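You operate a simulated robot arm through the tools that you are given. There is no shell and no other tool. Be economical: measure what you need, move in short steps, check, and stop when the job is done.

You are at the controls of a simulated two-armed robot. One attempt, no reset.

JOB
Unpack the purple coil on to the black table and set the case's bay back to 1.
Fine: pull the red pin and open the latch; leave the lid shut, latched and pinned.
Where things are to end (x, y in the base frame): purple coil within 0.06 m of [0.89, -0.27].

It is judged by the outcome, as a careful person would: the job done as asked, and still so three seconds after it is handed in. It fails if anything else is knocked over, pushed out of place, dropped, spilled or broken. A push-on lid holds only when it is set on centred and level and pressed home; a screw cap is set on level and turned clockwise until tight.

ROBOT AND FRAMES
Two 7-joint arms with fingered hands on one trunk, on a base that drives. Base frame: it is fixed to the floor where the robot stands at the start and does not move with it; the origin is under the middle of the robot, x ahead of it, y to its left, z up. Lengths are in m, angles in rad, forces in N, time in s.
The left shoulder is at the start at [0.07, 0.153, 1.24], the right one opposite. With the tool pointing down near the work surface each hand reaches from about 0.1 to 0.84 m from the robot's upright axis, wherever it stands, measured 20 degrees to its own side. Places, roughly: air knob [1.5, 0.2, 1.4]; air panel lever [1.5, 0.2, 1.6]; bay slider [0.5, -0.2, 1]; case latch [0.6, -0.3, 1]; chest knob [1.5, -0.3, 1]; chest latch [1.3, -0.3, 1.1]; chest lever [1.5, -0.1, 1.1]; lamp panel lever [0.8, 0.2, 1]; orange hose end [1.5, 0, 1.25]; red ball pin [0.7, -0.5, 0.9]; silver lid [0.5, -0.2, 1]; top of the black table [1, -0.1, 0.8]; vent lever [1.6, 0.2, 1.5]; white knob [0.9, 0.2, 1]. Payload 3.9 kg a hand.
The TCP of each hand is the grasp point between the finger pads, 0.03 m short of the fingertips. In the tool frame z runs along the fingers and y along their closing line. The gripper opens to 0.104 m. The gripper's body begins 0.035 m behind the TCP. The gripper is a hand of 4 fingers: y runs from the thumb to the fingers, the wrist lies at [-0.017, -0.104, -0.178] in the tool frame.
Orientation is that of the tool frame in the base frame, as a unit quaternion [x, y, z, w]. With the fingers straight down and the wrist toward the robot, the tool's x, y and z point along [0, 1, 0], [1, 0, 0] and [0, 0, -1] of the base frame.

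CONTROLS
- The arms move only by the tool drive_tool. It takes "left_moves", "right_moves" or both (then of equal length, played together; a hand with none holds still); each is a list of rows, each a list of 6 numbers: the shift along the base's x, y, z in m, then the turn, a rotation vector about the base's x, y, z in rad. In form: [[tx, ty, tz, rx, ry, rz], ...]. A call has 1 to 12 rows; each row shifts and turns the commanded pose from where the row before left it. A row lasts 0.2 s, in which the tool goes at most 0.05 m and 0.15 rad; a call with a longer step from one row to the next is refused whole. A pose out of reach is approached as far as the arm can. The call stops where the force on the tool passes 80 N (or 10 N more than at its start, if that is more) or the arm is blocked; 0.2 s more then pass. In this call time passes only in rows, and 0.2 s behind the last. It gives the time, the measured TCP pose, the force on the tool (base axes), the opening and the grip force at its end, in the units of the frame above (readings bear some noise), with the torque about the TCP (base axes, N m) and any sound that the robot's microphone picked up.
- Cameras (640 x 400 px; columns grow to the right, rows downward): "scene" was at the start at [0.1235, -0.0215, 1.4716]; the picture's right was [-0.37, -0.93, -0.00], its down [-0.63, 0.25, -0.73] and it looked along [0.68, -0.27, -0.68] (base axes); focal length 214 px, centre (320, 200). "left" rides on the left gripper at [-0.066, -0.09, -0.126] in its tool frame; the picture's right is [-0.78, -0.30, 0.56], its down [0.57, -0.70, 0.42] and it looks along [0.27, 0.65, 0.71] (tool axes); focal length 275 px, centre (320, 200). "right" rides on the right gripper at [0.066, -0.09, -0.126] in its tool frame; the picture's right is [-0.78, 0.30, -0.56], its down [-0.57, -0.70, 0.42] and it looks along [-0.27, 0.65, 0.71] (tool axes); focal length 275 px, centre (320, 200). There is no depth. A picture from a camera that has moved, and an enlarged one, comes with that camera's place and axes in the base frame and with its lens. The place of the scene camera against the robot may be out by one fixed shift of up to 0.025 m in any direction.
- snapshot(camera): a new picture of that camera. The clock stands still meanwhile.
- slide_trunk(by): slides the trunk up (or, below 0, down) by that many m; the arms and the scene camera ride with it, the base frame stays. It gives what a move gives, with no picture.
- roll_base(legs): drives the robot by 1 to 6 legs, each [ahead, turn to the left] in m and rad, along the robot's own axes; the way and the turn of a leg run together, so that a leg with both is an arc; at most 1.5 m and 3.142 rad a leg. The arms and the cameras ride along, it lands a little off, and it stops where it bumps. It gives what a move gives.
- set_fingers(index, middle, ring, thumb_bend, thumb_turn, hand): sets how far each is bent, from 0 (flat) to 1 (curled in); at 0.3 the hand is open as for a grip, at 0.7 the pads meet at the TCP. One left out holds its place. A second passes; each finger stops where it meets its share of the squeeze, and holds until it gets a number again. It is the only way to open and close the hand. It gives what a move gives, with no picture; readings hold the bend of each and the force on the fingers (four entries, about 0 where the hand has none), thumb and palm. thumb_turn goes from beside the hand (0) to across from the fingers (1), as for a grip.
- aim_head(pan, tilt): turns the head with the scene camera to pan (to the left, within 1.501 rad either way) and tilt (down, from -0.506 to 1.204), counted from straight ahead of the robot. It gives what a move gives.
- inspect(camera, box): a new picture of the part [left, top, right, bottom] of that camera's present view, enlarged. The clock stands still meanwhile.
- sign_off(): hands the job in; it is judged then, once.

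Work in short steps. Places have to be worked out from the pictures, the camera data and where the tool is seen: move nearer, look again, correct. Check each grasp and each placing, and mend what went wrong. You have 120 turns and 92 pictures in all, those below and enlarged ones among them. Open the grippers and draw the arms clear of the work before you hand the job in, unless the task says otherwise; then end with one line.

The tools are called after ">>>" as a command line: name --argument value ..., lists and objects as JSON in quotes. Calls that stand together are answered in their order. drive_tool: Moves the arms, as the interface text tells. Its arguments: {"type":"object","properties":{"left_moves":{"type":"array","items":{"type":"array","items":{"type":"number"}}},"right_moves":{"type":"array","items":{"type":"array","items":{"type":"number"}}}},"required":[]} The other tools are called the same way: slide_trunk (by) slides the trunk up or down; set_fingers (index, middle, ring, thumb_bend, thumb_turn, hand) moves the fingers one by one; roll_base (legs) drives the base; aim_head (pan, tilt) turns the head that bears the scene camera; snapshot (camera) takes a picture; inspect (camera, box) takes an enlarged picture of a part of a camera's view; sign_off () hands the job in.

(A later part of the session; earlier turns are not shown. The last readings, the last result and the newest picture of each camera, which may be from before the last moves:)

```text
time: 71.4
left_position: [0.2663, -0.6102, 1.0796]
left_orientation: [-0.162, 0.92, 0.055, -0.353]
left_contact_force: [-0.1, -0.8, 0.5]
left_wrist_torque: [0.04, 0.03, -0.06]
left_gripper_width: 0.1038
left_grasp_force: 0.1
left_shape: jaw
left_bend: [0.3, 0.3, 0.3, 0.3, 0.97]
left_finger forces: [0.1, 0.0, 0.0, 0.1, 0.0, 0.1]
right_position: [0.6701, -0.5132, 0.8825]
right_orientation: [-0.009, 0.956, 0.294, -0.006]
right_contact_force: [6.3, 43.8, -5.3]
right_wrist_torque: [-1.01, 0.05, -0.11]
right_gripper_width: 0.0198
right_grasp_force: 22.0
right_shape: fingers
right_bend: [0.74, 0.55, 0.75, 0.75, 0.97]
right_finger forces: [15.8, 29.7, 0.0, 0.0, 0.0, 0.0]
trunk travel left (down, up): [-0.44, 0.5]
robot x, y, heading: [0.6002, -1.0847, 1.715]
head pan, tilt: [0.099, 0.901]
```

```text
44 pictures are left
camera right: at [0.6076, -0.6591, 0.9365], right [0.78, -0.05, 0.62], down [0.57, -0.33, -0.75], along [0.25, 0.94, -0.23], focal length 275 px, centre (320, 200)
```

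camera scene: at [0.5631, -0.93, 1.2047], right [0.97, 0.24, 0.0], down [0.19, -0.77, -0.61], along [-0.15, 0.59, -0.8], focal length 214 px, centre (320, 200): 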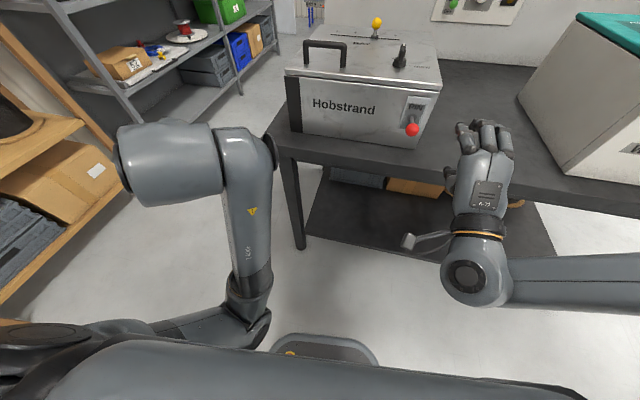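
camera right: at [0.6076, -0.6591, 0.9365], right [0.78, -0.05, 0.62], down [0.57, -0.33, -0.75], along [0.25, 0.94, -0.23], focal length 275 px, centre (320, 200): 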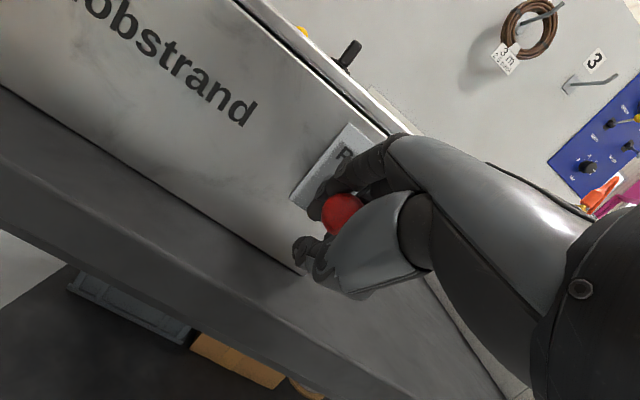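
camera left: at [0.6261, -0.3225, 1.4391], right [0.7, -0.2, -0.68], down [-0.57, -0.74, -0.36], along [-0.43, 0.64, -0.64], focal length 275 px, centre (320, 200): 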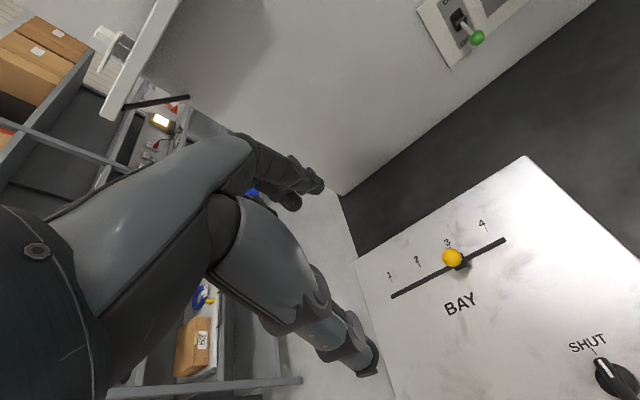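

Pull isn't advancing much now. Check from the scene camera how far the pin is out.

>>> inspect --camera "scene" --box '[350, 80, 470, 200]'

```text
3.33 times, centred on (410, 140) of scene
camera zoom: at [0.5631, -0.8984, 1.2072], right [0.97, 0.23, -0.01], down [0.19, -0.79, -0.58], along [-0.14, 0.57, -0.81], focal length 715 px, centre (20, 400)
```

zoom: 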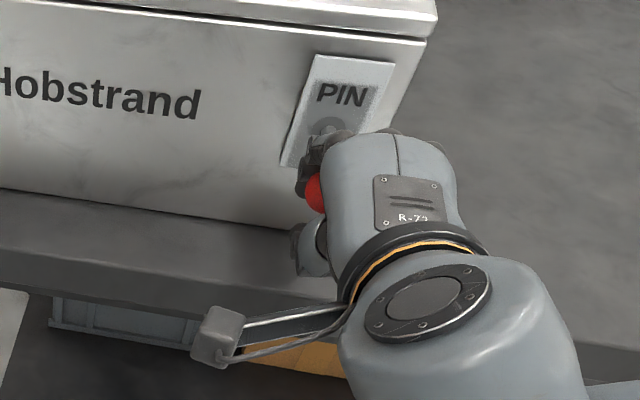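

Hole-to-ball gap is now ≈8 cm (was 4.2), so the pin is sliding out under friction. Continue pulling.

>>> drive_tool --right_moves '[[0, -0.01, 0, 0, 0, 0], [0, -0.01, 0, 0, 0, 0], [0, -0.01, 0, 0, 0, 0], [0, -0.01, 0, 0, 0, 0]]'

>>> snapshot --camera "right"

```text
time: 72.0
left_position: [0.2564, -0.6621, 1.0919]
left_orientation: [-0.174, 0.912, 0.091, -0.36]
left_contact_force: [-1.3, 2.3, -1.1]
left_wrist_torque: [-0.09, -0.03, 0.06]
left_gripper_width: 0.1039
left_grasp_force: 0.1
left_shape: jaw
left_bend: [0.3, 0.3, 0.3, 0.3, 0.97]
left_finger forces: [0.1, 0.0, 0.0, 0.0, 0.0, 0.0]
right_position: [0.7098, -0.475, 0.9866]
right_orientation: [0.066, 0.897, 0.436, 0.04]
right_contact_force: [1.2, 0.2, 20.9]
right_wrist_torque: [-1.35, -0.03, 0.04]
right_gripper_width: 0.0
right_grasp_force: 0.0
right_shape: fingers
right_bend: [0.74, 0.75, 0.75, 0.71, 0.96]
right_finger forces: [0.1, 0.1, 0.1, 0.0, 0.0, 0.0]
trunk travel left (down, up): [-0.44, 0.5]
robot x, y, heading: [0.596, -1.0868, 1.731]
head pan, tilt: [0.099, 0.901]
stopped in row 2 (left hand): the arm was blocked; the commanded pose is now the measured one
```

```text
42 pictures are left
camera right: at [0.6217, -0.6175, 0.9921], right [0.72, -0.37, 0.59], down [0.56, -0.19, -0.81], along [0.41, 0.91, 0.07], focal length 275 px, centre (320, 200)
```

right: 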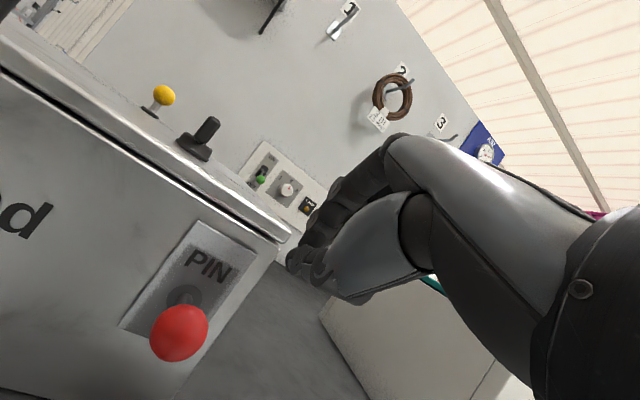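

It slipped again, and the ball (now ≈y -0.466) had been at -0.4925 under load, so the pin moves but needs ≈40 N. I'll regrip deeper and pull with the base instead of the arm. First free the hand upward and straighten it.

>>> drive_tool --right_moves '[[0, -0.015, 0.035, 0, 0, 0], [-0.01, -0.005, 0.01, -0.1, 0.005, 0.05], [-0.015, 0, 0, -0.1, 0.005, 0.05], [-0.016, 0, 0, -0.1, 0.005, 0.055]]'

>>> set_fingers --hand "right" --index 0.48 --middle 0.48 --ring 0.48 --thumb_bend 0.4

>>> snapshot --camera "right"

```text
time: 72.3
left_position: [0.2784, -0.794, 1.1413]
left_orientation: [-0.199, 0.882, 0.186, -0.385]
left_contact_force: [-4.2, -2.5, 5.9]
left_wrist_torque: [-0.06, -0.53, -0.26]
left_gripper_width: 0.104
left_grasp_force: 0.1
left_shape: jaw
left_bend: [0.3, 0.3, 0.3, 0.3, 0.97]
left_finger forces: [0.0, 0.0, 0.0, 0.0, 0.0, 0.0]
right_position: [0.785, -0.5577, 1.072]
right_orientation: [0.154, 0.835, 0.525, 0.054]
right_contact_force: [9.4, 30.4, -42.2]
right_wrist_torque: [2.35, -0.42, 0.36]
right_gripper_width: 0.0002
right_grasp_force: 0.1
right_shape: fingers
right_bend: [0.74, 0.75, 0.75, 0.71, 0.96]
right_finger forces: [0.0, 0.0, 0.0, 0.0, 0.1, 0.0]
right hand out of reach, approached as far as the arm can: row 1
trunk travel left (down, up): [-0.44, 0.5]
robot x, y, heading: [0.5935, -1.0821, 1.71]
head pan, tilt: [0.099, 0.901]
stopped in row 1 (left hand): the arm was blocked; the commanded pose is now the measured one
```

```text
time: 73.1
left_position: [0.2863, -0.7549, 1.1204]
left_orientation: [-0.177, 0.905, 0.135, -0.362]
left_contact_force: [-0.1, 0.9, 1.1]
left_wrist_torque: [0.02, 0.0, 0.0]
left_gripper_width: 0.1039
left_grasp_force: 0.1
left_shape: jaw
left_bend: [0.3, 0.3, 0.3, 0.3, 0.97]
left_finger forces: [0.0, 0.0, 0.1, 0.0, 0.0, 0.1]
right_position: [0.7122, -0.5967, 1.1531]
right_orientation: [0.105, 0.812, 0.572, 0.052]
right_contact_force: [-0.4, -0.5, 0.3]
right_wrist_torque: [-0.03, -0.02, -0.04]
right_gripper_width: 0.069
right_grasp_force: 0.0
right_shape: fingers
right_bend: [0.48, 0.48, 0.48, 0.4, 0.97]
right_finger forces: [0.1, 0.1, 0.0, 0.0, 0.1, 0.1]
trunk travel left (down, up): [-0.44, 0.5]
robot x, y, heading: [0.5964, -1.0831, 1.718]
head pan, tilt: [0.099, 0.901]
stopped (right hand): the arm was blocked; the commanded pose is now the measured one
```

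```text
41 pictures are left
camera right: at [0.6124, -0.7251, 1.1146], right [0.67, -0.59, 0.44], down [0.57, 0.03, -0.82], along [0.48, 0.8, 0.36], focal length 275 px, centre (320, 200)
```

right: 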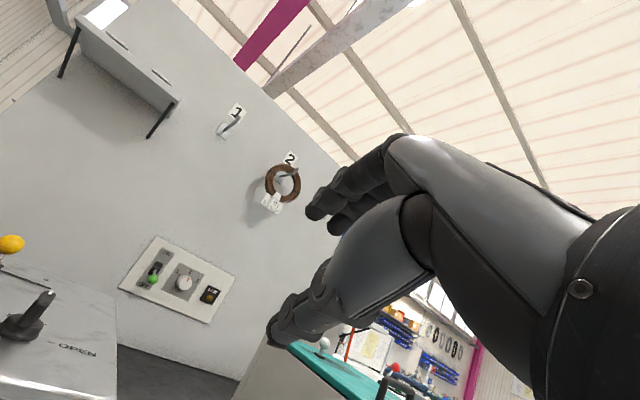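

The body oscillated but is steady now. I restore the trunk height and the heading, where the straight-down hand has good reach, and check the scene.

>>> slide_trunk --by 0.25

>>> roll_base --legs '[[0, -0.14]]'

>>> snapshot --camera "scene"

```text
time: 75.7
left_position: [0.2861, -0.7496, 1.3696]
left_orientation: [-0.177, 0.904, 0.133, -0.365]
left_contact_force: [-0.2, -1.1, 0.2]
left_wrist_torque: [0.05, -0.01, 0.0]
left_gripper_width: 0.1043
left_grasp_force: 0.1
left_shape: jaw
left_bend: [0.3, 0.3, 0.3, 0.3, 0.97]
left_finger forces: [0.0, 0.0, 0.0, 0.0, 0.0, 0.1]
right_position: [0.7117, -0.5903, 1.4005]
right_orientation: [0.105, 0.813, 0.57, 0.053]
right_contact_force: [0.1, 0.7, -1.4]
right_wrist_torque: [0.03, 0.01, -0.02]
right_gripper_width: 0.0691
right_grasp_force: 0.1
right_shape: fingers
right_bend: [0.48, 0.48, 0.48, 0.4, 0.97]
right_finger forces: [0.0, 0.0, 0.0, 0.0, 0.1, 0.0]
trunk travel left (down, up): [-0.69, 0.25]
robot x, y, heading: [0.5965, -1.079, 1.714]
head pan, tilt: [0.099, 0.901]
```

```text
time: 76.7
left_position: [0.3333, -0.7083, 1.3685]
left_orientation: [-0.112, 0.916, 0.158, -0.352]
left_contact_force: [0.2, 0.6, -0.2]
left_wrist_torque: [0.04, 0.0, 0.0]
left_gripper_width: 0.1038
left_grasp_force: 0.0
left_shape: jaw
left_bend: [0.3, 0.3, 0.3, 0.3, 0.97]
left_finger forces: [0.1, 0.0, 0.1, 0.0, 0.0, 0.0]
right_position: [0.779, -0.6113, 1.4013]
right_orientation: [0.161, 0.804, 0.565, 0.093]
right_contact_force: [0.2, -0.3, 0.7]
right_wrist_torque: [0.01, 0.03, 0.03]
right_gripper_width: 0.0692
right_grasp_force: 0.1
right_shape: fingers
right_bend: [0.48, 0.48, 0.48, 0.4, 0.97]
right_finger forces: [0.1, 0.0, 0.0, 0.0, 0.1, 0.0]
trunk travel left (down, up): [-0.69, 0.25]
robot x, y, heading: [0.596, -1.0827, 1.576]
head pan, tilt: [0.099, 0.901]
```

```text
40 pictures are left
camera scene: at [0.5819, -0.9465, 1.4573], right [0.99, 0.1, 0.0], down [0.08, -0.78, -0.62], along [-0.06, 0.62, -0.78], focal length 214 px, centre (320, 200)
```

scene: 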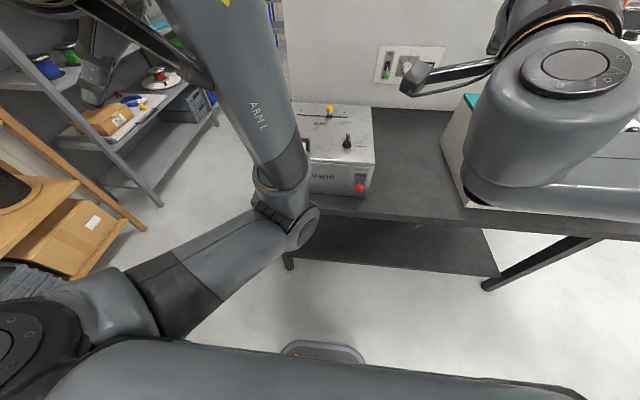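

The case is undisturbed and the pin fully in. Straighten the right hand toward pointing down and bring it over the pin.

>>> drive_tool --right_moves '[[-0.01, 0.02, 0, -0.05, 0, 0.12], [-0.01, 0.02, 0, -0.05, 0, 0.12], [-0.01, 0.015, -0.02, -0.08, 0, 0.1], [-0.01, 0.015, -0.035, -0.13, 0, 0.03], [-0.01, 0.015, -0.035, -0.14, 0, 0], [-0.01, 0.01, -0.035, -0.14, 0, 0], [-0.01, 0.01, -0.035, -0.14, 0, 0], [-0.01, 0.01, -0.035, -0.14, 0, 0], [0, 0, -0.035, -0.09, 0, 0]]'

```text
time: 78.7
left_position: [0.3374, -0.7095, 1.3678]
left_orientation: [-0.113, 0.915, 0.157, -0.354]
left_contact_force: [-0.5, 0.7, -0.7]
left_wrist_torque: [0.0, -0.02, 0.02]
left_gripper_width: 0.1039
left_grasp_force: 0.1
left_shape: jaw
left_bend: [0.3, 0.3, 0.3, 0.3, 0.97]
left_finger forces: [0.0, 0.1, 0.0, 0.1, 0.0, 0.1]
right_position: [0.7016, -0.4961, 1.169]
right_orientation: [0.002, 0.992, 0.13, 0.001]
right_contact_force: [0.2, 0.8, 0.3]
right_wrist_torque: [0.03, 0.03, 0.01]
right_gripper_width: 0.0689
right_grasp_force: 0.0
right_shape: fingers
right_bend: [0.48, 0.48, 0.48, 0.4, 0.97]
right_finger forces: [0.1, 0.0, 0.1, 0.1, 0.0, 0.0]
trunk travel left (down, up): [-0.69, 0.25]
robot x, y, heading: [0.5984, -1.0837, 1.578]
head pan, tilt: [0.099, 0.901]
```

Excellent tracking here (tilt 15°). Set fingers and move over the ball, then lower so index and middle straddle the shaft behind it.

>>> set_fingers --hand "right" --index 0.52 --middle 0.52 --ring 0.52 --thumb_bend 0.38

>>> drive_tool --right_moves '[[-0.016, 0.012, -0.045, 0, 0, 0], [-0.016, 0.012, -0.045, 0, 0, 0], [0, 0, -0.04, 0, 0, 0], [0, 0, -0.04, 0, 0, 0]]'

>>> snapshot --camera "right"

```text
time: 79.7
left_position: [0.3363, -0.7117, 1.3695]
left_orientation: [-0.114, 0.914, 0.159, -0.354]
left_contact_force: [0.0, -0.6, 1.1]
left_wrist_torque: [-0.01, -0.01, 0.0]
left_gripper_width: 0.1039
left_grasp_force: 0.1
left_shape: jaw
left_bend: [0.3, 0.3, 0.3, 0.3, 0.97]
left_finger forces: [0.1, 0.0, 0.1, 0.0, 0.1, 0.0]
right_position: [0.6987, -0.4967, 1.1707]
right_orientation: [0.001, 0.991, 0.131, 0.002]
right_contact_force: [-0.5, 0.2, -0.2]
right_wrist_torque: [0.02, 0.02, 0.02]
right_gripper_width: 0.0666
right_grasp_force: 0.2
right_shape: fingers
right_bend: [0.52, 0.52, 0.52, 0.38, 0.97]
right_finger forces: [0.1, 0.0, 0.0, 0.1, 0.0, 0.1]
trunk travel left (down, up): [-0.69, 0.25]
robot x, y, heading: [0.5969, -1.08, 1.574]
head pan, tilt: [0.099, 0.901]
```

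```text
time: 80.7
left_position: [0.3364, -0.7085, 1.3687]
left_orientation: [-0.114, 0.914, 0.158, -0.355]
left_contact_force: [-0.5, -0.8, 1.1]
left_wrist_torque: [-0.05, 0.02, 0.0]
left_gripper_width: 0.104
left_grasp_force: 0.1
left_shape: jaw
left_bend: [0.3, 0.3, 0.3, 0.3, 0.97]
left_finger forces: [0.1, 0.0, 0.0, 0.0, 0.0, 0.0]
right_position: [0.735, -0.521, 1.0408]
right_orientation: [0.001, 0.992, 0.13, 0.001]
right_contact_force: [-0.2, -0.1, -0.3]
right_wrist_torque: [-0.01, 0.04, 0.02]
right_gripper_width: 0.0665
right_grasp_force: 0.0
right_shape: fingers
right_bend: [0.52, 0.52, 0.52, 0.38, 0.97]
right_finger forces: [0.1, 0.0, 0.0, 0.0, 0.0, 0.1]
right hand out of reach, approached as far as the arm can: row 1, 2, 3, 4
trunk travel left (down, up): [-0.69, 0.25]
robot x, y, heading: [0.5971, -1.0831, 1.578]
head pan, tilt: [0.099, 0.901]
```

```text
39 pictures are left
camera right: at [0.6683, -0.6391, 1.1387], right [0.77, 0.14, 0.62], down [0.57, -0.57, -0.59], along [0.27, 0.81, -0.52], focal length 275 px, centre (320, 200)
```

right: 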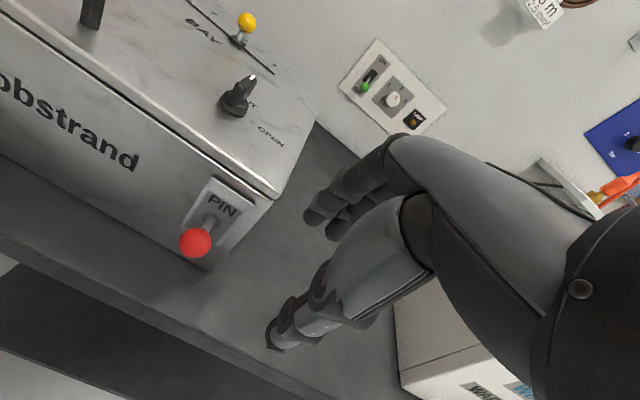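

The right arm works best ≈20° to its own side, so I shift the robot 0.16 m to its left (turn, drive, turn back).

>>> roll_base --legs '[[0, 1.571], [0.16, 0], [0, -1.571]]'

>>> drive_tool --right_moves '[[0.02, 0, 0, 0, 0, 0], [0.02, 0, 0, 0, 0, 0], [0.02, 0, 0, 0, 0, 0], [0.02, 0, -0.01, 0, 0, 0]]'

```text
time: 89.8
left_position: [0.1664, -0.7189, 1.3695]
left_orientation: [-0.125, 0.913, 0.154, -0.356]
left_contact_force: [0.8, 1.3, -0.1]
left_wrist_torque: [0.02, 0.0, 0.01]
left_gripper_width: 0.1038
left_grasp_force: 0.1
left_shape: jaw
left_bend: [0.3, 0.3, 0.3, 0.3, 0.97]
left_finger forces: [0.0, 0.1, 0.0, 0.1, 0.0, 0.0]
right_position: [0.5598, -0.5209, 1.0406]
right_orientation: [-0.011, 0.991, 0.131, 0.0]
right_contact_force: [-0.6, 0.1, -0.1]
right_wrist_torque: [-0.03, 0.0, 0.01]
right_gripper_width: 0.0663
right_grasp_force: 0.1
right_shape: fingers
right_bend: [0.52, 0.52, 0.52, 0.38, 0.97]
right_finger forces: [0.1, 0.0, 0.0, 0.0, 0.1, 0.2]
trunk travel left (down, up): [-0.69, 0.25]
robot x, y, heading: [0.4363, -1.0876, 1.605]
head pan, tilt: [0.099, 0.901]
```

```text
time: 90.8
left_position: [0.1667, -0.7211, 1.3695]
left_orientation: [-0.124, 0.913, 0.154, -0.356]
left_contact_force: [0.7, -0.1, 0.3]
left_wrist_torque: [0.0, 0.02, -0.02]
left_gripper_width: 0.104
left_grasp_force: 0.1
left_shape: jaw
left_bend: [0.3, 0.3, 0.3, 0.3, 0.97]
left_finger forces: [0.0, 0.0, 0.0, 0.0, 0.1, 0.1]
right_position: [0.6404, -0.523, 1.0317]
right_orientation: [-0.011, 0.991, 0.131, 0.0]
right_contact_force: [0.2, 0.2, -0.2]
right_wrist_torque: [0.0, 0.02, 0.01]
right_gripper_width: 0.0665
right_grasp_force: 0.1
right_shape: fingers
right_bend: [0.52, 0.52, 0.52, 0.38, 0.97]
right_finger forces: [0.0, 0.0, 0.0, 0.0, 0.0, 0.0]
trunk travel left (down, up): [-0.69, 0.25]
robot x, y, heading: [0.4322, -1.0889, 1.599]
head pan, tilt: [0.099, 0.901]
```

Tracking is exact now. Go over the ball.

>>> drive_tool --right_moves '[[0.029, 0.02, 0, 0, 0, 0], [0, 0.033, -0.02, 0, 0, 0], [0, 0, -0.03, 0, 0, 0]]'

>>> snapshot --camera "right"

```text
time: 91.6
left_position: [0.165, -0.7207, 1.3682]
left_orientation: [-0.125, 0.913, 0.154, -0.356]
left_contact_force: [-0.4, -0.4, 0.0]
left_wrist_torque: [0.0, -0.01, -0.03]
left_gripper_width: 0.104
left_grasp_force: 0.2
left_shape: jaw
left_bend: [0.3, 0.3, 0.3, 0.3, 0.97]
left_finger forces: [0.0, 0.0, 0.0, 0.0, 0.0, 0.1]
right_position: [0.672, -0.4717, 0.9857]
right_orientation: [-0.01, 0.991, 0.13, 0.001]
right_contact_force: [0.3, 0.3, 0.4]
right_wrist_torque: [-0.02, -0.01, -0.03]
right_gripper_width: 0.0667
right_grasp_force: 0.1
right_shape: fingers
right_bend: [0.52, 0.52, 0.52, 0.38, 0.97]
right_finger forces: [0.0, 0.0, 0.1, 0.0, 0.0, 0.1]
right hand out of reach, approached as far as the arm can: row 3
trunk travel left (down, up): [-0.69, 0.25]
robot x, y, heading: [0.439, -1.0823, 1.599]
head pan, tilt: [0.099, 0.901]
```

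```text
38 pictures are left
camera right: at [0.6074, -0.5924, 1.0834], right [0.77, 0.16, 0.62], down [0.59, -0.55, -0.59], along [0.25, 0.82, -0.52], focal length 275 px, centre (320, 200)
```

right: 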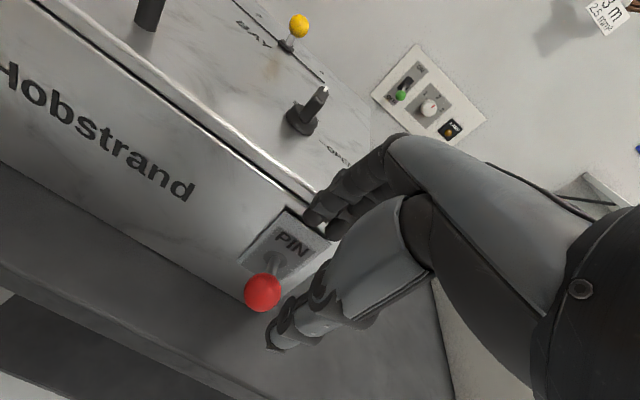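

Reach limit is vertical now, so I use the trunk as the vertical axis: nudge +y 5 mm, then lower 8.5 cm so fingers go behind the ball.

>>> drive_tool --right_moves '[[-0.002, 0.005, 0.0, 0, 0, 0]]'

>>> slide_trunk --by -0.085

>>> snapshot --camera "right"

```text
time: 92.0
left_position: [0.1665, -0.7192, 1.3682]
left_orientation: [-0.124, 0.914, 0.153, -0.356]
left_contact_force: [-0.1, 0.7, -0.1]
left_wrist_torque: [-0.02, 0.03, -0.02]
left_gripper_width: 0.104
left_grasp_force: 0.2
left_shape: jaw
left_bend: [0.3, 0.3, 0.3, 0.3, 0.97]
left_finger forces: [0.0, 0.0, 0.0, 0.0, 0.1, 0.0]
right_position: [0.6711, -0.4689, 0.9879]
right_orientation: [-0.011, 0.991, 0.13, 0.001]
right_contact_force: [0.0, -0.4, -0.7]
right_wrist_torque: [-0.02, 0.01, 0.01]
right_gripper_width: 0.0664
right_grasp_force: 0.0
right_shape: fingers
right_bend: [0.52, 0.52, 0.52, 0.38, 0.97]
right_finger forces: [0.0, 0.0, 0.0, 0.0, 0.0, 0.1]
right hand out of reach, approached as far as the arm can: row 1
trunk travel left (down, up): [-0.69, 0.25]
robot x, y, heading: [0.432, -1.0894, 1.604]
head pan, tilt: [0.099, 0.901]
```

```text
time: 93.2
left_position: [0.1664, -0.7276, 1.2858]
left_orientation: [-0.125, 0.913, 0.155, -0.355]
left_contact_force: [0.4, 0.2, -0.9]
left_wrist_torque: [0.01, -0.02, 0.01]
left_gripper_width: 0.1038
left_grasp_force: 0.0
left_shape: jaw
left_bend: [0.3, 0.3, 0.3, 0.3, 0.97]
left_finger forces: [0.0, 0.0, 0.0, 0.0, 0.1, 0.0]
right_position: [0.6702, -0.4756, 0.9061]
right_orientation: [-0.012, 0.991, 0.133, 0.001]
right_contact_force: [-0.1, -22.4, 12.5]
right_wrist_torque: [1.2, -0.13, -0.22]
right_gripper_width: 0.0679
right_grasp_force: 17.5
right_shape: fingers
right_bend: [0.51, 0.58, 0.52, 0.38, 0.97]
right_finger forces: [4.4, 31.2, 0.0, 0.0, 0.0, 0.0]
trunk travel left (down, up): [-0.605, 0.335]
robot x, y, heading: [0.4353, -1.0866, 1.604]
head pan, tilt: [0.099, 0.901]
```

```text
37 pictures are left
camera right: at [0.6066, -0.5962, 1.0042], right [0.77, 0.16, 0.62], down [0.59, -0.55, -0.59], along [0.25, 0.82, -0.52], focal length 275 px, centre (320, 200)
```

right: 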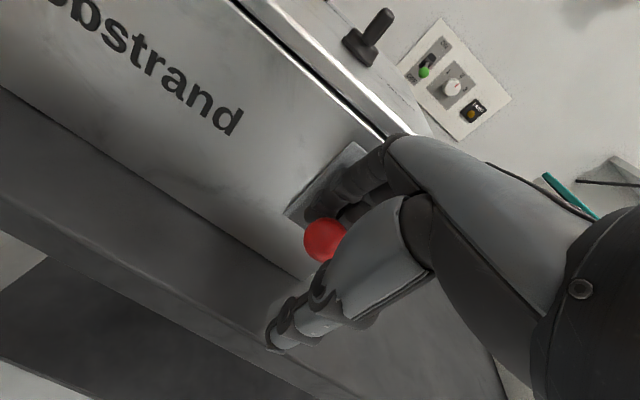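

Fingers are behind the ball but press the plate; ease back 6 mm and close firmly.

>>> drive_tool --right_moves '[[0, -0.006, 0, 0, 0, 0]]'

>>> set_fingers --hand "right" --index 1.0 --middle 1.0 --ring 1.0 --thumb_bend 0.9

>>> inspect --camera "right" --box '[240, 140, 440, 360]'

```text
time: 93.6
left_position: [0.1653, -0.724, 1.2849]
left_orientation: [-0.126, 0.913, 0.155, -0.355]
left_contact_force: [-0.2, 0.1, -0.1]
left_wrist_torque: [0.01, -0.01, -0.04]
left_gripper_width: 0.1038
left_grasp_force: 0.0
left_shape: jaw
left_bend: [0.3, 0.3, 0.3, 0.3, 0.97]
left_finger forces: [0.0, 0.0, 0.0, 0.0, 0.1, 0.0]
right_position: [0.6698, -0.4773, 0.9052]
right_orientation: [-0.011, 0.991, 0.133, 0.0]
right_contact_force: [0.5, -7.8, 9.2]
right_wrist_torque: [0.6, -0.08, -0.06]
right_gripper_width: 0.0691
right_grasp_force: 9.2
right_shape: fingers
right_bend: [0.5, 0.55, 0.52, 0.38, 0.97]
right_finger forces: [3.9, 14.4, 0.0, 0.1, 0.0, 0.1]
trunk travel left (down, up): [-0.605, 0.335]
robot x, y, heading: [0.4377, -1.0815, 1.602]
head pan, tilt: [0.099, 0.901]
```

```text
time: 94.6
left_position: [0.1649, -0.7206, 1.2834]
left_orientation: [-0.125, 0.913, 0.154, -0.355]
left_contact_force: [0.9, -0.2, -0.6]
left_wrist_torque: [-0.01, 0.01, -0.01]
left_gripper_width: 0.1039
left_grasp_force: 0.1
left_shape: jaw
left_bend: [0.3, 0.3, 0.3, 0.3, 0.97]
left_finger forces: [0.1, 0.0, 0.0, 0.0, 0.0, 0.0]
right_position: [0.6686, -0.4784, 0.9019]
right_orientation: [-0.011, 0.991, 0.13, 0.001]
right_contact_force: [-3.8, -2.8, -2.0]
right_wrist_torque: [0.51, -0.15, 0.24]
right_gripper_width: 0.0114
right_grasp_force: 41.0
right_shape: fingers
right_bend: [0.77, 0.73, 1.0, 0.68, 0.96]
right_finger forces: [31.0, 27.7, 0.0, 0.0, 23.4, 0.1]
trunk travel left (down, up): [-0.605, 0.335]
robot x, y, heading: [0.4354, -1.0853, 1.6]
head pan, tilt: [0.099, 0.901]
```

```text
1.82 times, centred on (340, 250) of right
camera zoom: at [0.6063, -0.5972, 1.0003], right [0.77, 0.16, 0.62], down [0.59, -0.56, -0.59], along [0.25, 0.82, -0.52], focal length 500 px, centre (284, 109)
```

zoom: 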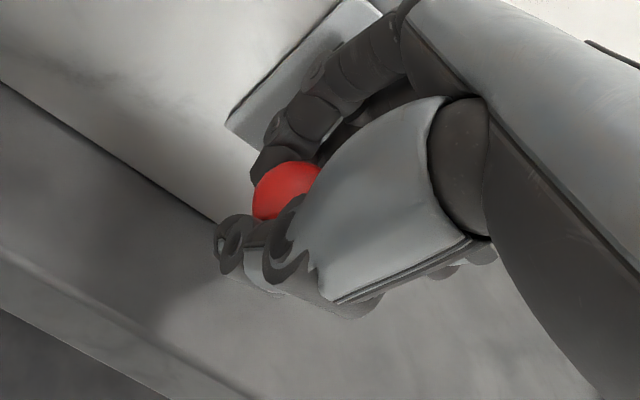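

Much firmer (≈30 N per finger). Now pull using the base: roll back 4 cm.

>>> roll_base --legs '[[-0.04, 0]]'

>>> snapshot --camera "right"

```text
time: 95.5
left_position: [0.1663, -0.7514, 1.2799]
left_orientation: [-0.123, 0.914, 0.149, -0.357]
left_contact_force: [0.6, -0.2, 0.0]
left_wrist_torque: [-0.02, 0.0, -0.02]
left_gripper_width: 0.1041
left_grasp_force: 0.0
left_shape: jaw
left_bend: [0.3, 0.3, 0.3, 0.3, 0.97]
left_finger forces: [0.0, 0.0, 0.0, 0.0, 0.1, 0.1]
right_position: [0.6712, -0.5077, 0.8982]
right_orientation: [-0.01, 0.992, 0.128, 0.002]
right_contact_force: [-9.5, 33.2, -9.8]
right_wrist_torque: [-0.09, 0.1, 0.38]
right_gripper_width: 0.011
right_grasp_force: 34.6
right_shape: fingers
right_bend: [0.75, 0.62, 1.0, 0.77, 0.95]
right_finger forces: [33.2, 23.6, 0.0, 0.1, 12.5, 0.1]
trunk travel left (down, up): [-0.605, 0.335]
robot x, y, heading: [0.4389, -1.1268, 1.602]
head pan, tilt: [0.099, 0.901]
```

```text
35 pictures are left
camera right: at [0.6077, -0.6289, 0.9973], right [0.77, 0.16, 0.62], down [0.59, -0.56, -0.59], along [0.25, 0.81, -0.52], focal length 275 px, centre (320, 200)
```

right: 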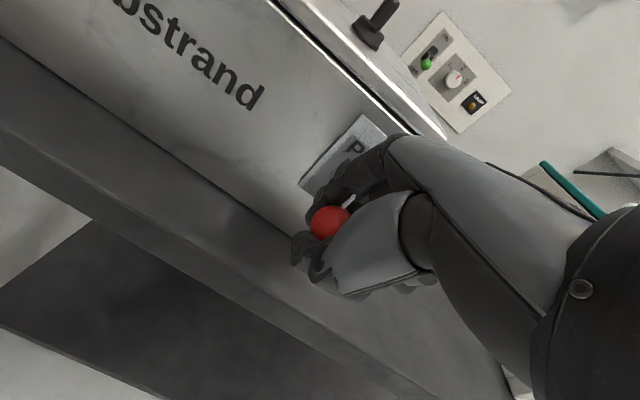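

Ball is out ≈2.5 cm and the grip holds at 33 N. Continue rolling back 3 cm.

>>> roll_base --legs '[[-0.025, 0]]'

>>> snapshot --camera "right"

```text
time: 96.3
left_position: [0.1634, -0.7508, 1.2794]
left_orientation: [-0.122, 0.911, 0.155, -0.362]
left_contact_force: [-0.2, -1.2, 0.2]
left_wrist_torque: [0.04, 0.04, -0.07]
left_gripper_width: 0.1039
left_grasp_force: 0.1
left_shape: jaw
left_bend: [0.3, 0.3, 0.3, 0.3, 0.97]
left_finger forces: [0.0, 0.0, 0.1, 0.1, 0.1, 0.1]
right_position: [0.6724, -0.5103, 0.8977]
right_orientation: [-0.009, 0.992, 0.13, 0.001]
right_contact_force: [-19.7, 26.4, -9.0]
right_wrist_torque: [-0.22, 0.18, 0.98]
right_gripper_width: 0.0121
right_grasp_force: 45.1
right_shape: fingers
right_bend: [0.75, 0.61, 1.0, 0.79, 0.95]
right_finger forces: [49.1, 29.1, 0.1, 0.1, 12.6, 0.0]
trunk travel left (down, up): [-0.605, 0.335]
robot x, y, heading: [0.4401, -1.1536, 1.612]
head pan, tilt: [0.099, 0.901]
```

```text
34 pictures are left
camera right: at [0.6076, -0.6307, 0.9957], right [0.77, 0.16, 0.62], down [0.59, -0.56, -0.59], along [0.25, 0.82, -0.52], focal length 275 px, centre (320, 200)
```

right: 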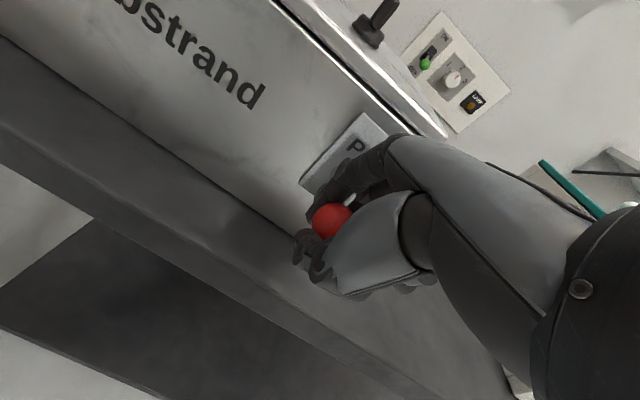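

The robot rolled 2.7 cm but the ball stayed: the pin has hit its end stop at ≈2.5–3 cm travel (a captive pin). I relieve the tension by rolling forward a little and read whether it pulls back.

>>> roll_base --legs '[[0.04, 0]]'

>>> snapshot --camera "right"

```text
time: 97.0
left_position: [0.1375, -0.9197, 1.2654]
left_orientation: [-0.207, 0.901, 0.164, -0.345]
left_contact_force: [-0.6, 0.9, -0.1]
left_wrist_torque: [-0.06, -0.03, 0.04]
left_gripper_width: 0.1037
left_grasp_force: 0.0
left_shape: jaw
left_bend: [0.3, 0.3, 0.3, 0.3, 0.97]
left_finger forces: [0.0, 0.1, 0.0, 0.0, 0.1, 0.0]
right_position: [0.6737, -0.6297, 0.9785]
right_orientation: [-0.06, 0.955, 0.273, 0.102]
right_contact_force: [-0.6, 1.3, -1.2]
right_wrist_torque: [-0.03, 0.0, -0.03]
right_gripper_width: 0.0
right_grasp_force: 0.0
right_shape: fingers
right_bend: [0.76, 0.74, 1.0, 0.83, 0.97]
right_finger forces: [0.0, 0.0, 0.0, 0.0, 0.0, 0.0]
trunk travel left (down, up): [-0.605, 0.335]
robot x, y, heading: [0.437, -1.1475, 1.612]
head pan, tilt: [0.099, 0.901]
stopped in leg 1: the force on the tool passed its limit at 183 N (the readings are from after the stop); the commanded pose is now the measured one
```

```text
33 pictures are left
camera right: at [0.6043, -0.7759, 1.0222], right [0.61, 0.0, 0.79], down [0.74, -0.33, -0.58], along [0.26, 0.94, -0.2], focal length 275 px, centre (320, 200)
```

right: 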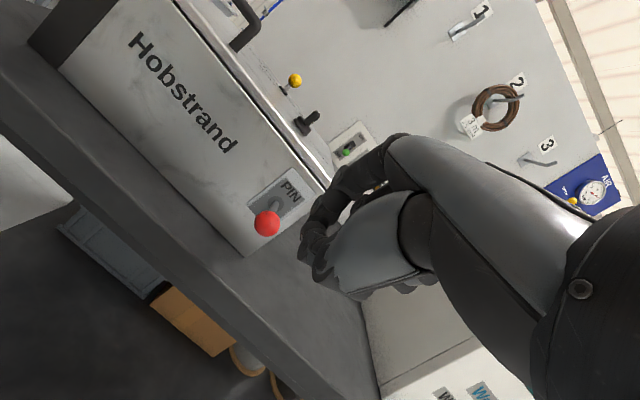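

It slipped off with a jolt, but the ball appears to stay out (gap ≈6 cm). Zoom to verify.

>>> inspect --camera "right" --box '[220, 150, 340, 270]'

>>> inspect --camera "scene" --box '[280, 60, 480, 240]'

```text
3.33 times, centred on (280, 210) of right
camera zoom: at [0.6043, -0.7759, 1.0222], right [0.61, 0.0, 0.79], down [0.74, -0.33, -0.58], along [0.26, 0.94, -0.2], focal length 918 px, centre (453, 167)
```

zoom: 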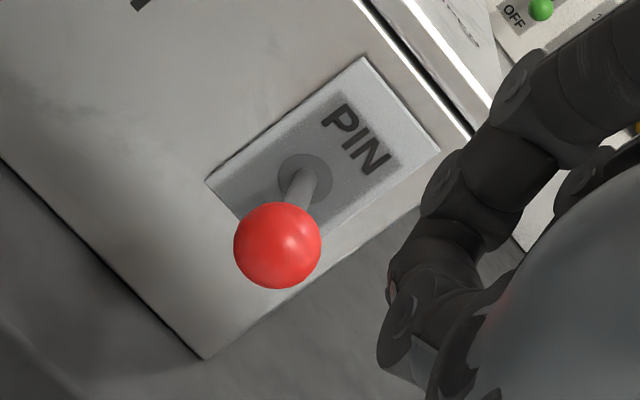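

```text
2.22 times, centred on (380, 150) of scene
camera zoom: at [0.3708, -0.992, 1.3808], right [0.68, 0.73, -0.02], down [0.53, -0.52, -0.68], along [-0.5, 0.45, -0.74], focal length 477 px, centre (187, 311)
```

zoom: 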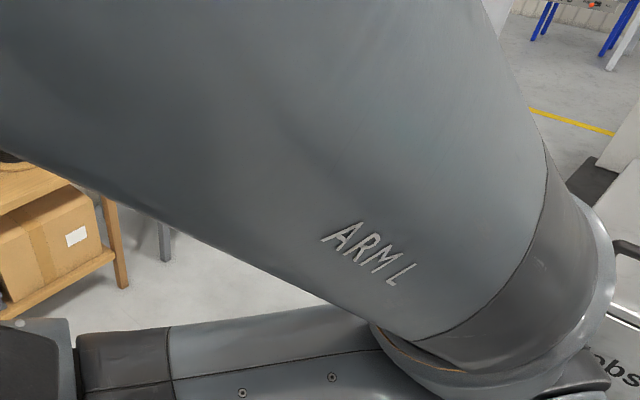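

The pin is out: hole-to-ball gap ≈6.3 cm versus 3.7 cm before, at its end stop and staying there. Now lift the right hand clear and settle both arms.

>>> drive_tool --right_moves '[[0, 0, 0.04, 0, 0, 0], [0, 0, 0.04, 0, 0, 0], [0, 0, 0.04, 0, 0, 0]]'

>>> set_fingers --hand "right" --index 0.45 --middle 0.45 --ring 0.45 --thumb_bend 0.45

>>> slide_trunk --by 0.085

>>> snapshot --camera "scene"

```text
time: 97.3
left_position: [0.1036, -1.0567, 1.3196]
left_orientation: [-0.24, 0.806, 0.098, -0.531]
left_contact_force: [-10.1, -8.7, 33.8]
left_wrist_torque: [-0.03, -1.77, -0.61]
left_gripper_width: 0.1039
left_grasp_force: 0.1
left_shape: jaw
left_bend: [0.3, 0.3, 0.3, 0.3, 0.98]
left_finger forces: [0.0, 0.0, 0.0, 0.1, 0.0, 0.0]
right_position: [0.6853, -0.6892, 1.009]
right_orientation: [-0.038, 0.958, 0.278, 0.061]
right_contact_force: [6.3, -0.4, -4.5]
right_wrist_torque: [0.25, 0.4, 0.41]
right_gripper_width: 0.0001
right_grasp_force: 0.1
right_shape: fingers
right_bend: [0.76, 0.74, 1.0, 0.83, 0.97]
right_finger forces: [0.0, 0.1, 0.0, 0.1, 0.0, 0.1]
trunk travel left (down, up): [-0.605, 0.335]
robot x, y, heading: [0.4389, -1.1535, 1.61]
head pan, tilt: [0.099, 0.901]
stopped in row 1 (left hand): the arm was blocked; the commanded pose is now the measured one
```

```text
time: 97.6
left_position: [0.0639, -1.0317, 1.3509]
left_orientation: [-0.277, 0.734, 0.043, -0.619]
left_contact_force: [1.8, 10.0, -55.9]
left_wrist_torque: [-0.86, 2.97, 0.57]
left_gripper_width: 0.1038
left_grasp_force: 0.0
left_shape: jaw
left_bend: [0.3, 0.31, 0.31, 0.3, 0.96]
left_finger forces: [0.0, 0.1, 0.0, 0.1, 0.1, 0.1]
right_position: [0.6557, -0.6288, 0.9906]
right_orientation: [-0.058, 0.962, 0.256, 0.075]
right_contact_force: [-6.0, -0.1, 4.1]
right_wrist_torque: [-0.27, -0.41, -0.34]
right_gripper_width: 0.0653
right_grasp_force: 0.0
right_shape: fingers
right_bend: [0.45, 0.45, 0.62, 0.46, 0.97]
right_finger forces: [0.1, 0.0, 0.0, 0.1, 0.0, 0.0]
trunk travel left (down, up): [-0.605, 0.335]
robot x, y, heading: [0.4355, -1.1504, 1.627]
head pan, tilt: [0.099, 0.901]
stopped (left hand): the arm was blocked; the commanded pose is now the measured one
```

```text
time: 97.9
left_position: [0.0727, -1.149, 1.3612]
left_orientation: [-0.39, 0.69, 0.025, -0.609]
left_contact_force: [0.0, -1.5, -0.1]
left_wrist_torque: [0.05, 0.02, -0.13]
left_gripper_width: 0.1039
left_grasp_force: 0.1
left_shape: jaw
left_bend: [0.3, 0.3, 0.3, 0.3, 0.97]
left_finger forces: [0.1, 0.1, 0.1, 0.0, 0.0, 0.1]
right_position: [0.6764, -0.6812, 1.009]
right_orientation: [-0.042, 0.957, 0.278, 0.069]
right_contact_force: [0.3, -1.8, 0.2]
right_wrist_torque: [0.06, 0.04, -0.01]
right_gripper_width: 0.0667
right_grasp_force: 0.1
right_shape: fingers
right_bend: [0.45, 0.45, 0.45, 0.45, 0.97]
right_finger forces: [0.0, 0.0, 0.1, 0.0, 0.0, 0.0]
trunk travel left (down, up): [-0.608, 0.332]
robot x, y, heading: [0.4363, -1.1517, 1.619]
head pan, tilt: [0.099, 0.901]
stopped: the arm was blocked; the commanded pose is now the measured one
```

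```text
30 pictures are left
camera scene: at [0.3689, -1.0804, 1.3757], right [0.44, 0.9, 0.01], down [0.71, -0.34, -0.61], along [-0.55, 0.28, -0.79], focal length 214 px, centre (320, 200)
```

scene: 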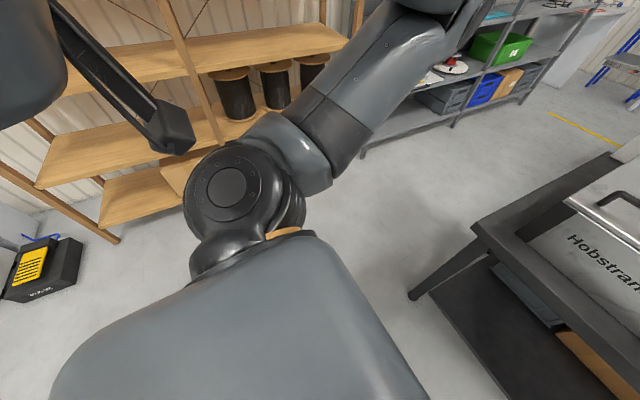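

The torso got twisted to the left with the left arm drawn back. Bring the left hand forward step by step to untwist.

>>> drive_tool --left_moves '[[0.01, 0.045, -0.01, 0, 0, 0], [0.01, 0.045, -0.01, 0, 0, 0], [0.01, 0.045, -0.01, 0, 0, 0], [0.01, 0.045, -0.01, 0, 0, 0], [0.015, 0.045, -0.01, 0, 0, 0], [0.015, 0.045, -0.01, 0, 0, 0]]'

```text
time: 99.3
left_position: [0.142, -0.861, 1.3133]
left_orientation: [-0.383, 0.689, 0.012, -0.616]
left_contact_force: [-0.1, 0.4, -0.8]
left_wrist_torque: [0.04, 0.03, 0.0]
left_gripper_width: 0.1042
left_grasp_force: 0.0
left_shape: jaw
left_bend: [0.3, 0.3, 0.3, 0.3, 0.97]
left_finger forces: [0.0, 0.1, 0.1, 0.0, 0.0, 0.1]
left hand out of reach, approached as far as the arm can: row 1
right_position: [0.6738, -0.6583, 0.9989]
right_orientation: [-0.046, 0.96, 0.267, 0.071]
right_contact_force: [-0.5, 0.6, 0.2]
right_wrist_torque: [-0.02, 0.0, 0.03]
right_gripper_width: 0.0663
right_grasp_force: 0.1
right_shape: fingers
right_bend: [0.45, 0.45, 0.45, 0.45, 0.97]
right_finger forces: [0.0, 0.0, 0.0, 0.0, 0.0, 0.2]
trunk travel left (down, up): [-0.608, 0.332]
robot x, y, heading: [0.4382, -1.1525, 1.619]
head pan, tilt: [0.099, 0.901]
```

Moved fine. Now turn the left hand back to fingers-down while continuing forward.

>>> drive_tool --left_moves '[[0.01, 0.0145, -0.004, -0.0025, -0.125, -0.078], [0.01, 0.0145, -0.004, -0.0025, -0.125, -0.078], [0.01, 0.0145, -0.004, -0.0025, -0.125, -0.078], [0.01, 0.0145, -0.004, -0.0025, -0.125, -0.078], [0.01, 0.0145, -0.004, -0.0025, -0.125, -0.078], [0.01, 0.0145, -0.004, -0.0025, -0.125, -0.078], [0.01, 0.0145, -0.004, -0.0025, -0.125, -0.078], [0.01, 0.0145, -0.004, -0.0025, -0.125, -0.078], [0.01, 0.0145, -0.004, -0.0025, -0.125, -0.078], [0.01, 0.0145, -0.004, -0.0025, -0.125, -0.078], [0.01, 0.0145, -0.004, -0.0025, -0.125, -0.078]]'

>>> slide_trunk --by 0.085

>>> snapshot --camera "scene"

```text
time: 101.2
left_position: [0.1025, -0.7216, 1.3047]
left_orientation: [-0.182, 0.967, 0.004, -0.176]
left_contact_force: [0.3, -0.3, 0.4]
left_wrist_torque: [0.0, -0.01, -0.01]
left_gripper_width: 0.1038
left_grasp_force: 0.0
left_shape: jaw
left_bend: [0.3, 0.3, 0.3, 0.3, 0.97]
left_finger forces: [0.0, 0.0, 0.1, 0.0, 0.0, 0.1]
left hand out of reach, approached as far as the arm can: row 6, 7, 8, 9
right_position: [0.6723, -0.6598, 1.0002]
right_orientation: [-0.047, 0.96, 0.267, 0.071]
right_contact_force: [-0.2, 0.4, 0.0]
right_wrist_torque: [-0.02, -0.01, 0.0]
right_gripper_width: 0.0665
right_grasp_force: 0.0
right_shape: fingers
right_bend: [0.45, 0.45, 0.45, 0.45, 0.97]
right_finger forces: [0.1, 0.0, 0.1, 0.0, 0.1, 0.1]
trunk travel left (down, up): [-0.608, 0.332]
robot x, y, heading: [0.437, -1.1476, 1.618]
head pan, tilt: [0.099, 0.901]
stopped in row 9 (left hand): the arm was blocked; the commanded pose is now the measured one
```

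```text
time: 102.4
left_position: [0.1042, -0.7213, 1.3913]
left_orientation: [-0.182, 0.967, 0.004, -0.177]
left_contact_force: [-0.8, 0.1, -1.4]
left_wrist_torque: [0.0, -0.02, 0.02]
left_gripper_width: 0.1038
left_grasp_force: 0.0
left_shape: jaw
left_bend: [0.3, 0.3, 0.3, 0.3, 0.97]
left_finger forces: [0.0, 0.0, 0.0, 0.1, 0.1, 0.0]
right_position: [0.6737, -0.6604, 1.0844]
right_orientation: [-0.046, 0.96, 0.268, 0.071]
right_contact_force: [0.2, 1.0, 0.1]
right_wrist_torque: [0.0, -0.01, 0.01]
right_gripper_width: 0.0666
right_grasp_force: 0.0
right_shape: fingers
right_bend: [0.45, 0.45, 0.45, 0.45, 0.97]
right_finger forces: [0.1, 0.0, 0.0, 0.0, 0.0, 0.0]
trunk travel left (down, up): [-0.693, 0.247]
robot x, y, heading: [0.4387, -1.1502, 1.62]
head pan, tilt: [0.099, 0.901]
```

```text
29 pictures are left
camera scene: at [0.4202, -1.0168, 1.4604], right [0.99, 0.15, 0.0], down [0.11, -0.78, -0.62], along [-0.09, 0.61, -0.78], focal length 214 px, centre (320, 200)
```

scene: 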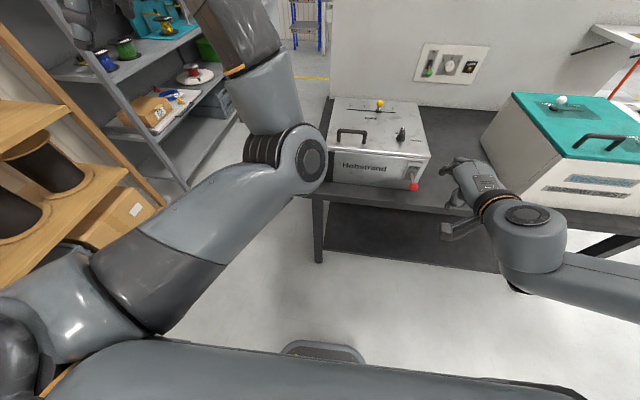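

Posture is restored and the pin is out. Drive 0.14 m closer, then level the right hand for the latch, turning its yaw +90° so that it can pinch the lever (along y) and turn clockwise.

>>> roll_base --legs '[[0.14, 0]]'

>>> drive_tool --right_moves '[[0, 0, 0.03, -0.136, 0.04, -0.012], [0, 0.01, 0.02, -0.136, 0.04, -0.012], [0, 0.015, 0.01, -0.136, 0.04, -0.012], [0, 0.015, 0, -0.136, 0.04, -0.012], [0, 0.015, 0, 0, 0, 0.14], [0, 0.015, 0, 0, 0, 0.14], [0, 0.015, 0, 0, 0, 0.14], [0, 0.015, 0, 0, 0, 0.14], [0, 0.015, 0, 0, 0, 0.14], [0, 0.015, 0, 0, 0, 0.14], [-0.02, 0.015, 0, 0, 0, 0.14], [-0.02, 0.015, 0, 0, 0, 0.14]]'

```text
time: 103.8
left_position: [0.0988, -0.5836, 1.392]
left_orientation: [-0.18, 0.968, 0.005, -0.177]
left_contact_force: [-0.2, -0.2, 0.2]
left_wrist_torque: [-0.01, 0.01, 0.01]
left_gripper_width: 0.1037
left_grasp_force: 0.0
left_shape: jaw
left_bend: [0.3, 0.3, 0.3, 0.3, 0.97]
left_finger forces: [0.1, 0.0, 0.1, 0.0, 0.1, 0.0]
right_position: [0.6679, -0.5224, 1.0856]
right_orientation: [-0.046, 0.96, 0.269, 0.071]
right_contact_force: [-0.6, 0.4, -0.5]
right_wrist_torque: [0.01, -0.01, 0.02]
right_gripper_width: 0.0665
right_grasp_force: 0.1
right_shape: fingers
right_bend: [0.45, 0.45, 0.45, 0.45, 0.97]
right_finger forces: [0.0, 0.1, 0.1, 0.0, 0.0, 0.0]
trunk travel left (down, up): [-0.693, 0.247]
robot x, y, heading: [0.4329, -1.0148, 1.619]
head pan, tilt: [0.099, 0.901]
```

```text
time: 106.4
left_position: [0.098, -0.5825, 1.391]
left_orientation: [-0.181, 0.967, 0.004, -0.178]
left_contact_force: [0.3, 0.2, 0.4]
left_wrist_torque: [0.01, 0.02, 0.01]
left_gripper_width: 0.1041
left_grasp_force: 0.0
left_shape: jaw
left_bend: [0.3, 0.3, 0.3, 0.3, 0.97]
left_finger forces: [0.1, 0.0, 0.1, 0.0, 0.0, 0.0]
right_position: [0.6366, -0.3895, 1.148]
right_orientation: [-0.548, 0.836, -0.005, -0.012]
right_contact_force: [0.1, -1.2, -0.1]
right_wrist_torque: [0.0, 0.0, 0.01]
right_gripper_width: 0.0666
right_grasp_force: 0.1
right_shape: fingers
right_bend: [0.45, 0.45, 0.45, 0.45, 0.97]
right_finger forces: [0.0, 0.1, 0.0, 0.0, 0.0, 0.0]
right hand out of reach, approached as far as the arm can: row 1, 11, 12
trunk travel left (down, up): [-0.693, 0.247]
robot x, y, heading: [0.4316, -1.0094, 1.617]
head pan, tilt: [0.099, 0.901]
```

Close. Look through the hand camera at the latch.

>>> snapshot --camera "right"

```text
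28 pictures are left
camera right: at [0.694, -0.4828, 1.2752], right [0.05, 0.84, 0.54], down [0.87, 0.24, -0.44], along [-0.5, 0.49, -0.72], focal length 275 px, centre (320, 200)
```

right: 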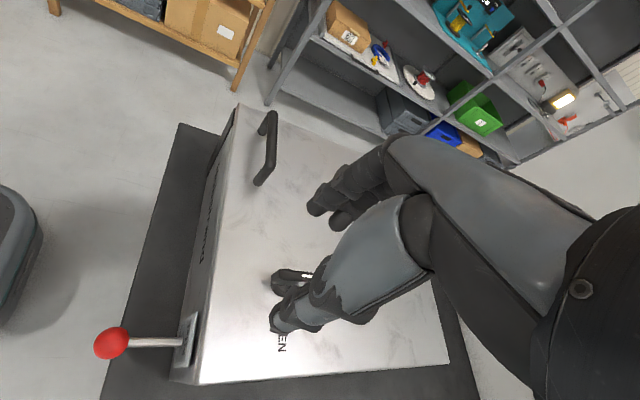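

Latch knob ≈(0.613,-0.332). Finish the yaw and centre over it.

>>> drive_tool --right_moves '[[-0.008, 0.019, 0, 0, 0, 0.135], [-0.008, 0.019, 0, 0, 0, 0.135], [-0.008, 0.019, 0, 0, 0, 0.135]]'

```text
time: 107.2
left_position: [0.0981, -0.5811, 1.3909]
left_orientation: [-0.181, 0.967, 0.004, -0.178]
left_contact_force: [-0.8, -0.3, 0.9]
left_wrist_torque: [0.02, 0.02, 0.02]
left_gripper_width: 0.1038
left_grasp_force: 0.1
left_shape: jaw
left_bend: [0.3, 0.3, 0.3, 0.3, 0.97]
left_finger forces: [0.0, 0.0, 0.0, 0.1, 0.0, 0.0]
right_position: [0.6335, -0.4321, 1.1608]
right_orientation: [-0.705, 0.709, -0.007, -0.01]
right_contact_force: [0.7, -0.8, 0.1]
right_wrist_torque: [-0.01, -0.04, 0.01]
right_gripper_width: 0.0669
right_grasp_force: 0.0
right_shape: fingers
right_bend: [0.45, 0.45, 0.45, 0.45, 0.97]
right_finger forces: [0.0, 0.1, 0.0, 0.0, 0.0, 0.0]
right hand out of reach, approached as far as the arm can: row 1, 2, 3
trunk travel left (down, up): [-0.693, 0.247]
robot x, y, heading: [0.4321, -1.0089, 1.618]
head pan, tilt: [0.099, 0.901]
```

Yaw is right but reach is short by 0.1 m; drive the base forward 0.1.

>>> roll_base --legs '[[0.1, 0]]'

>>> drive_tool --right_moves '[[-0.008, 0, -0.03, 0, 0, 0], [-0.006, 0, -0.03, 0, 0, 0]]'

>>> snapshot --camera "right"

```text
time: 108.3
left_position: [0.0969, -0.4979, 1.3978]
left_orientation: [-0.182, 0.967, 0.012, -0.176]
left_contact_force: [0.2, -1.5, 0.8]
left_wrist_torque: [0.05, 0.01, -0.04]
left_gripper_width: 0.1042
left_grasp_force: 0.1
left_shape: jaw
left_bend: [0.3, 0.3, 0.3, 0.3, 0.97]
left_finger forces: [0.0, 0.1, 0.1, 0.0, 0.1, 0.1]
right_position: [0.6323, -0.3443, 1.1688]
right_orientation: [-0.703, 0.711, -0.002, -0.006]
right_contact_force: [-0.5, -0.9, 1.6]
right_wrist_torque: [0.04, 0.0, -0.01]
right_gripper_width: 0.0668
right_grasp_force: 0.0
right_shape: fingers
right_bend: [0.45, 0.45, 0.45, 0.45, 0.97]
right_finger forces: [0.0, 0.1, 0.0, 0.1, 0.1, 0.1]
trunk travel left (down, up): [-0.693, 0.247]
robot x, y, heading: [0.4286, -0.9104, 1.618]
head pan, tilt: [0.099, 0.901]
```

```text
time: 108.9
left_position: [0.0949, -0.489, 1.3933]
left_orientation: [-0.182, 0.967, 0.008, -0.177]
left_contact_force: [-0.2, -0.9, 1.1]
left_wrist_torque: [0.04, 0.02, -0.03]
left_gripper_width: 0.104
left_grasp_force: 0.0
left_shape: jaw
left_bend: [0.3, 0.3, 0.3, 0.3, 0.97]
left_finger forces: [0.1, 0.0, 0.1, 0.0, 0.1, 0.0]
right_position: [0.6202, -0.3471, 1.1084]
right_orientation: [-0.704, 0.71, -0.003, -0.007]
right_contact_force: [1.2, 0.0, 0.0]
right_wrist_torque: [0.06, 0.03, 0.01]
right_gripper_width: 0.0666
right_grasp_force: 0.0
right_shape: fingers
right_bend: [0.45, 0.45, 0.45, 0.45, 0.97]
right_finger forces: [0.0, 0.0, 0.0, 0.0, 0.0, 0.0]
right hand out of reach, approached as far as the arm can: row 1, 2
trunk travel left (down, up): [-0.693, 0.247]
robot x, y, heading: [0.4238, -0.9101, 1.614]
head pan, tilt: [0.099, 0.901]
```

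```text
27 pictures are left
camera right: at [0.7097, -0.4125, 1.2348], right [-0.29, 0.79, 0.55], down [0.71, 0.56, -0.44], along [-0.65, 0.26, -0.71], focal length 275 px, centre (320, 200)
```

right: 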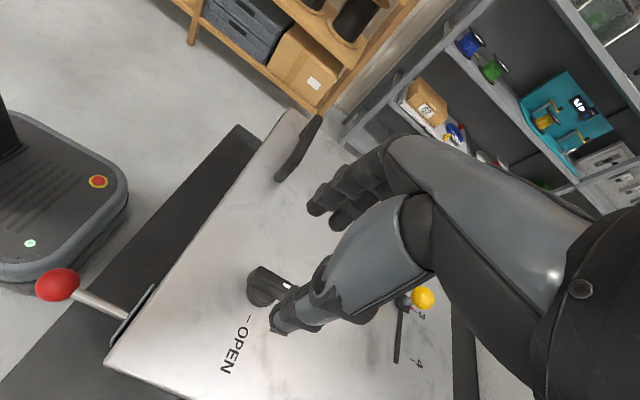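

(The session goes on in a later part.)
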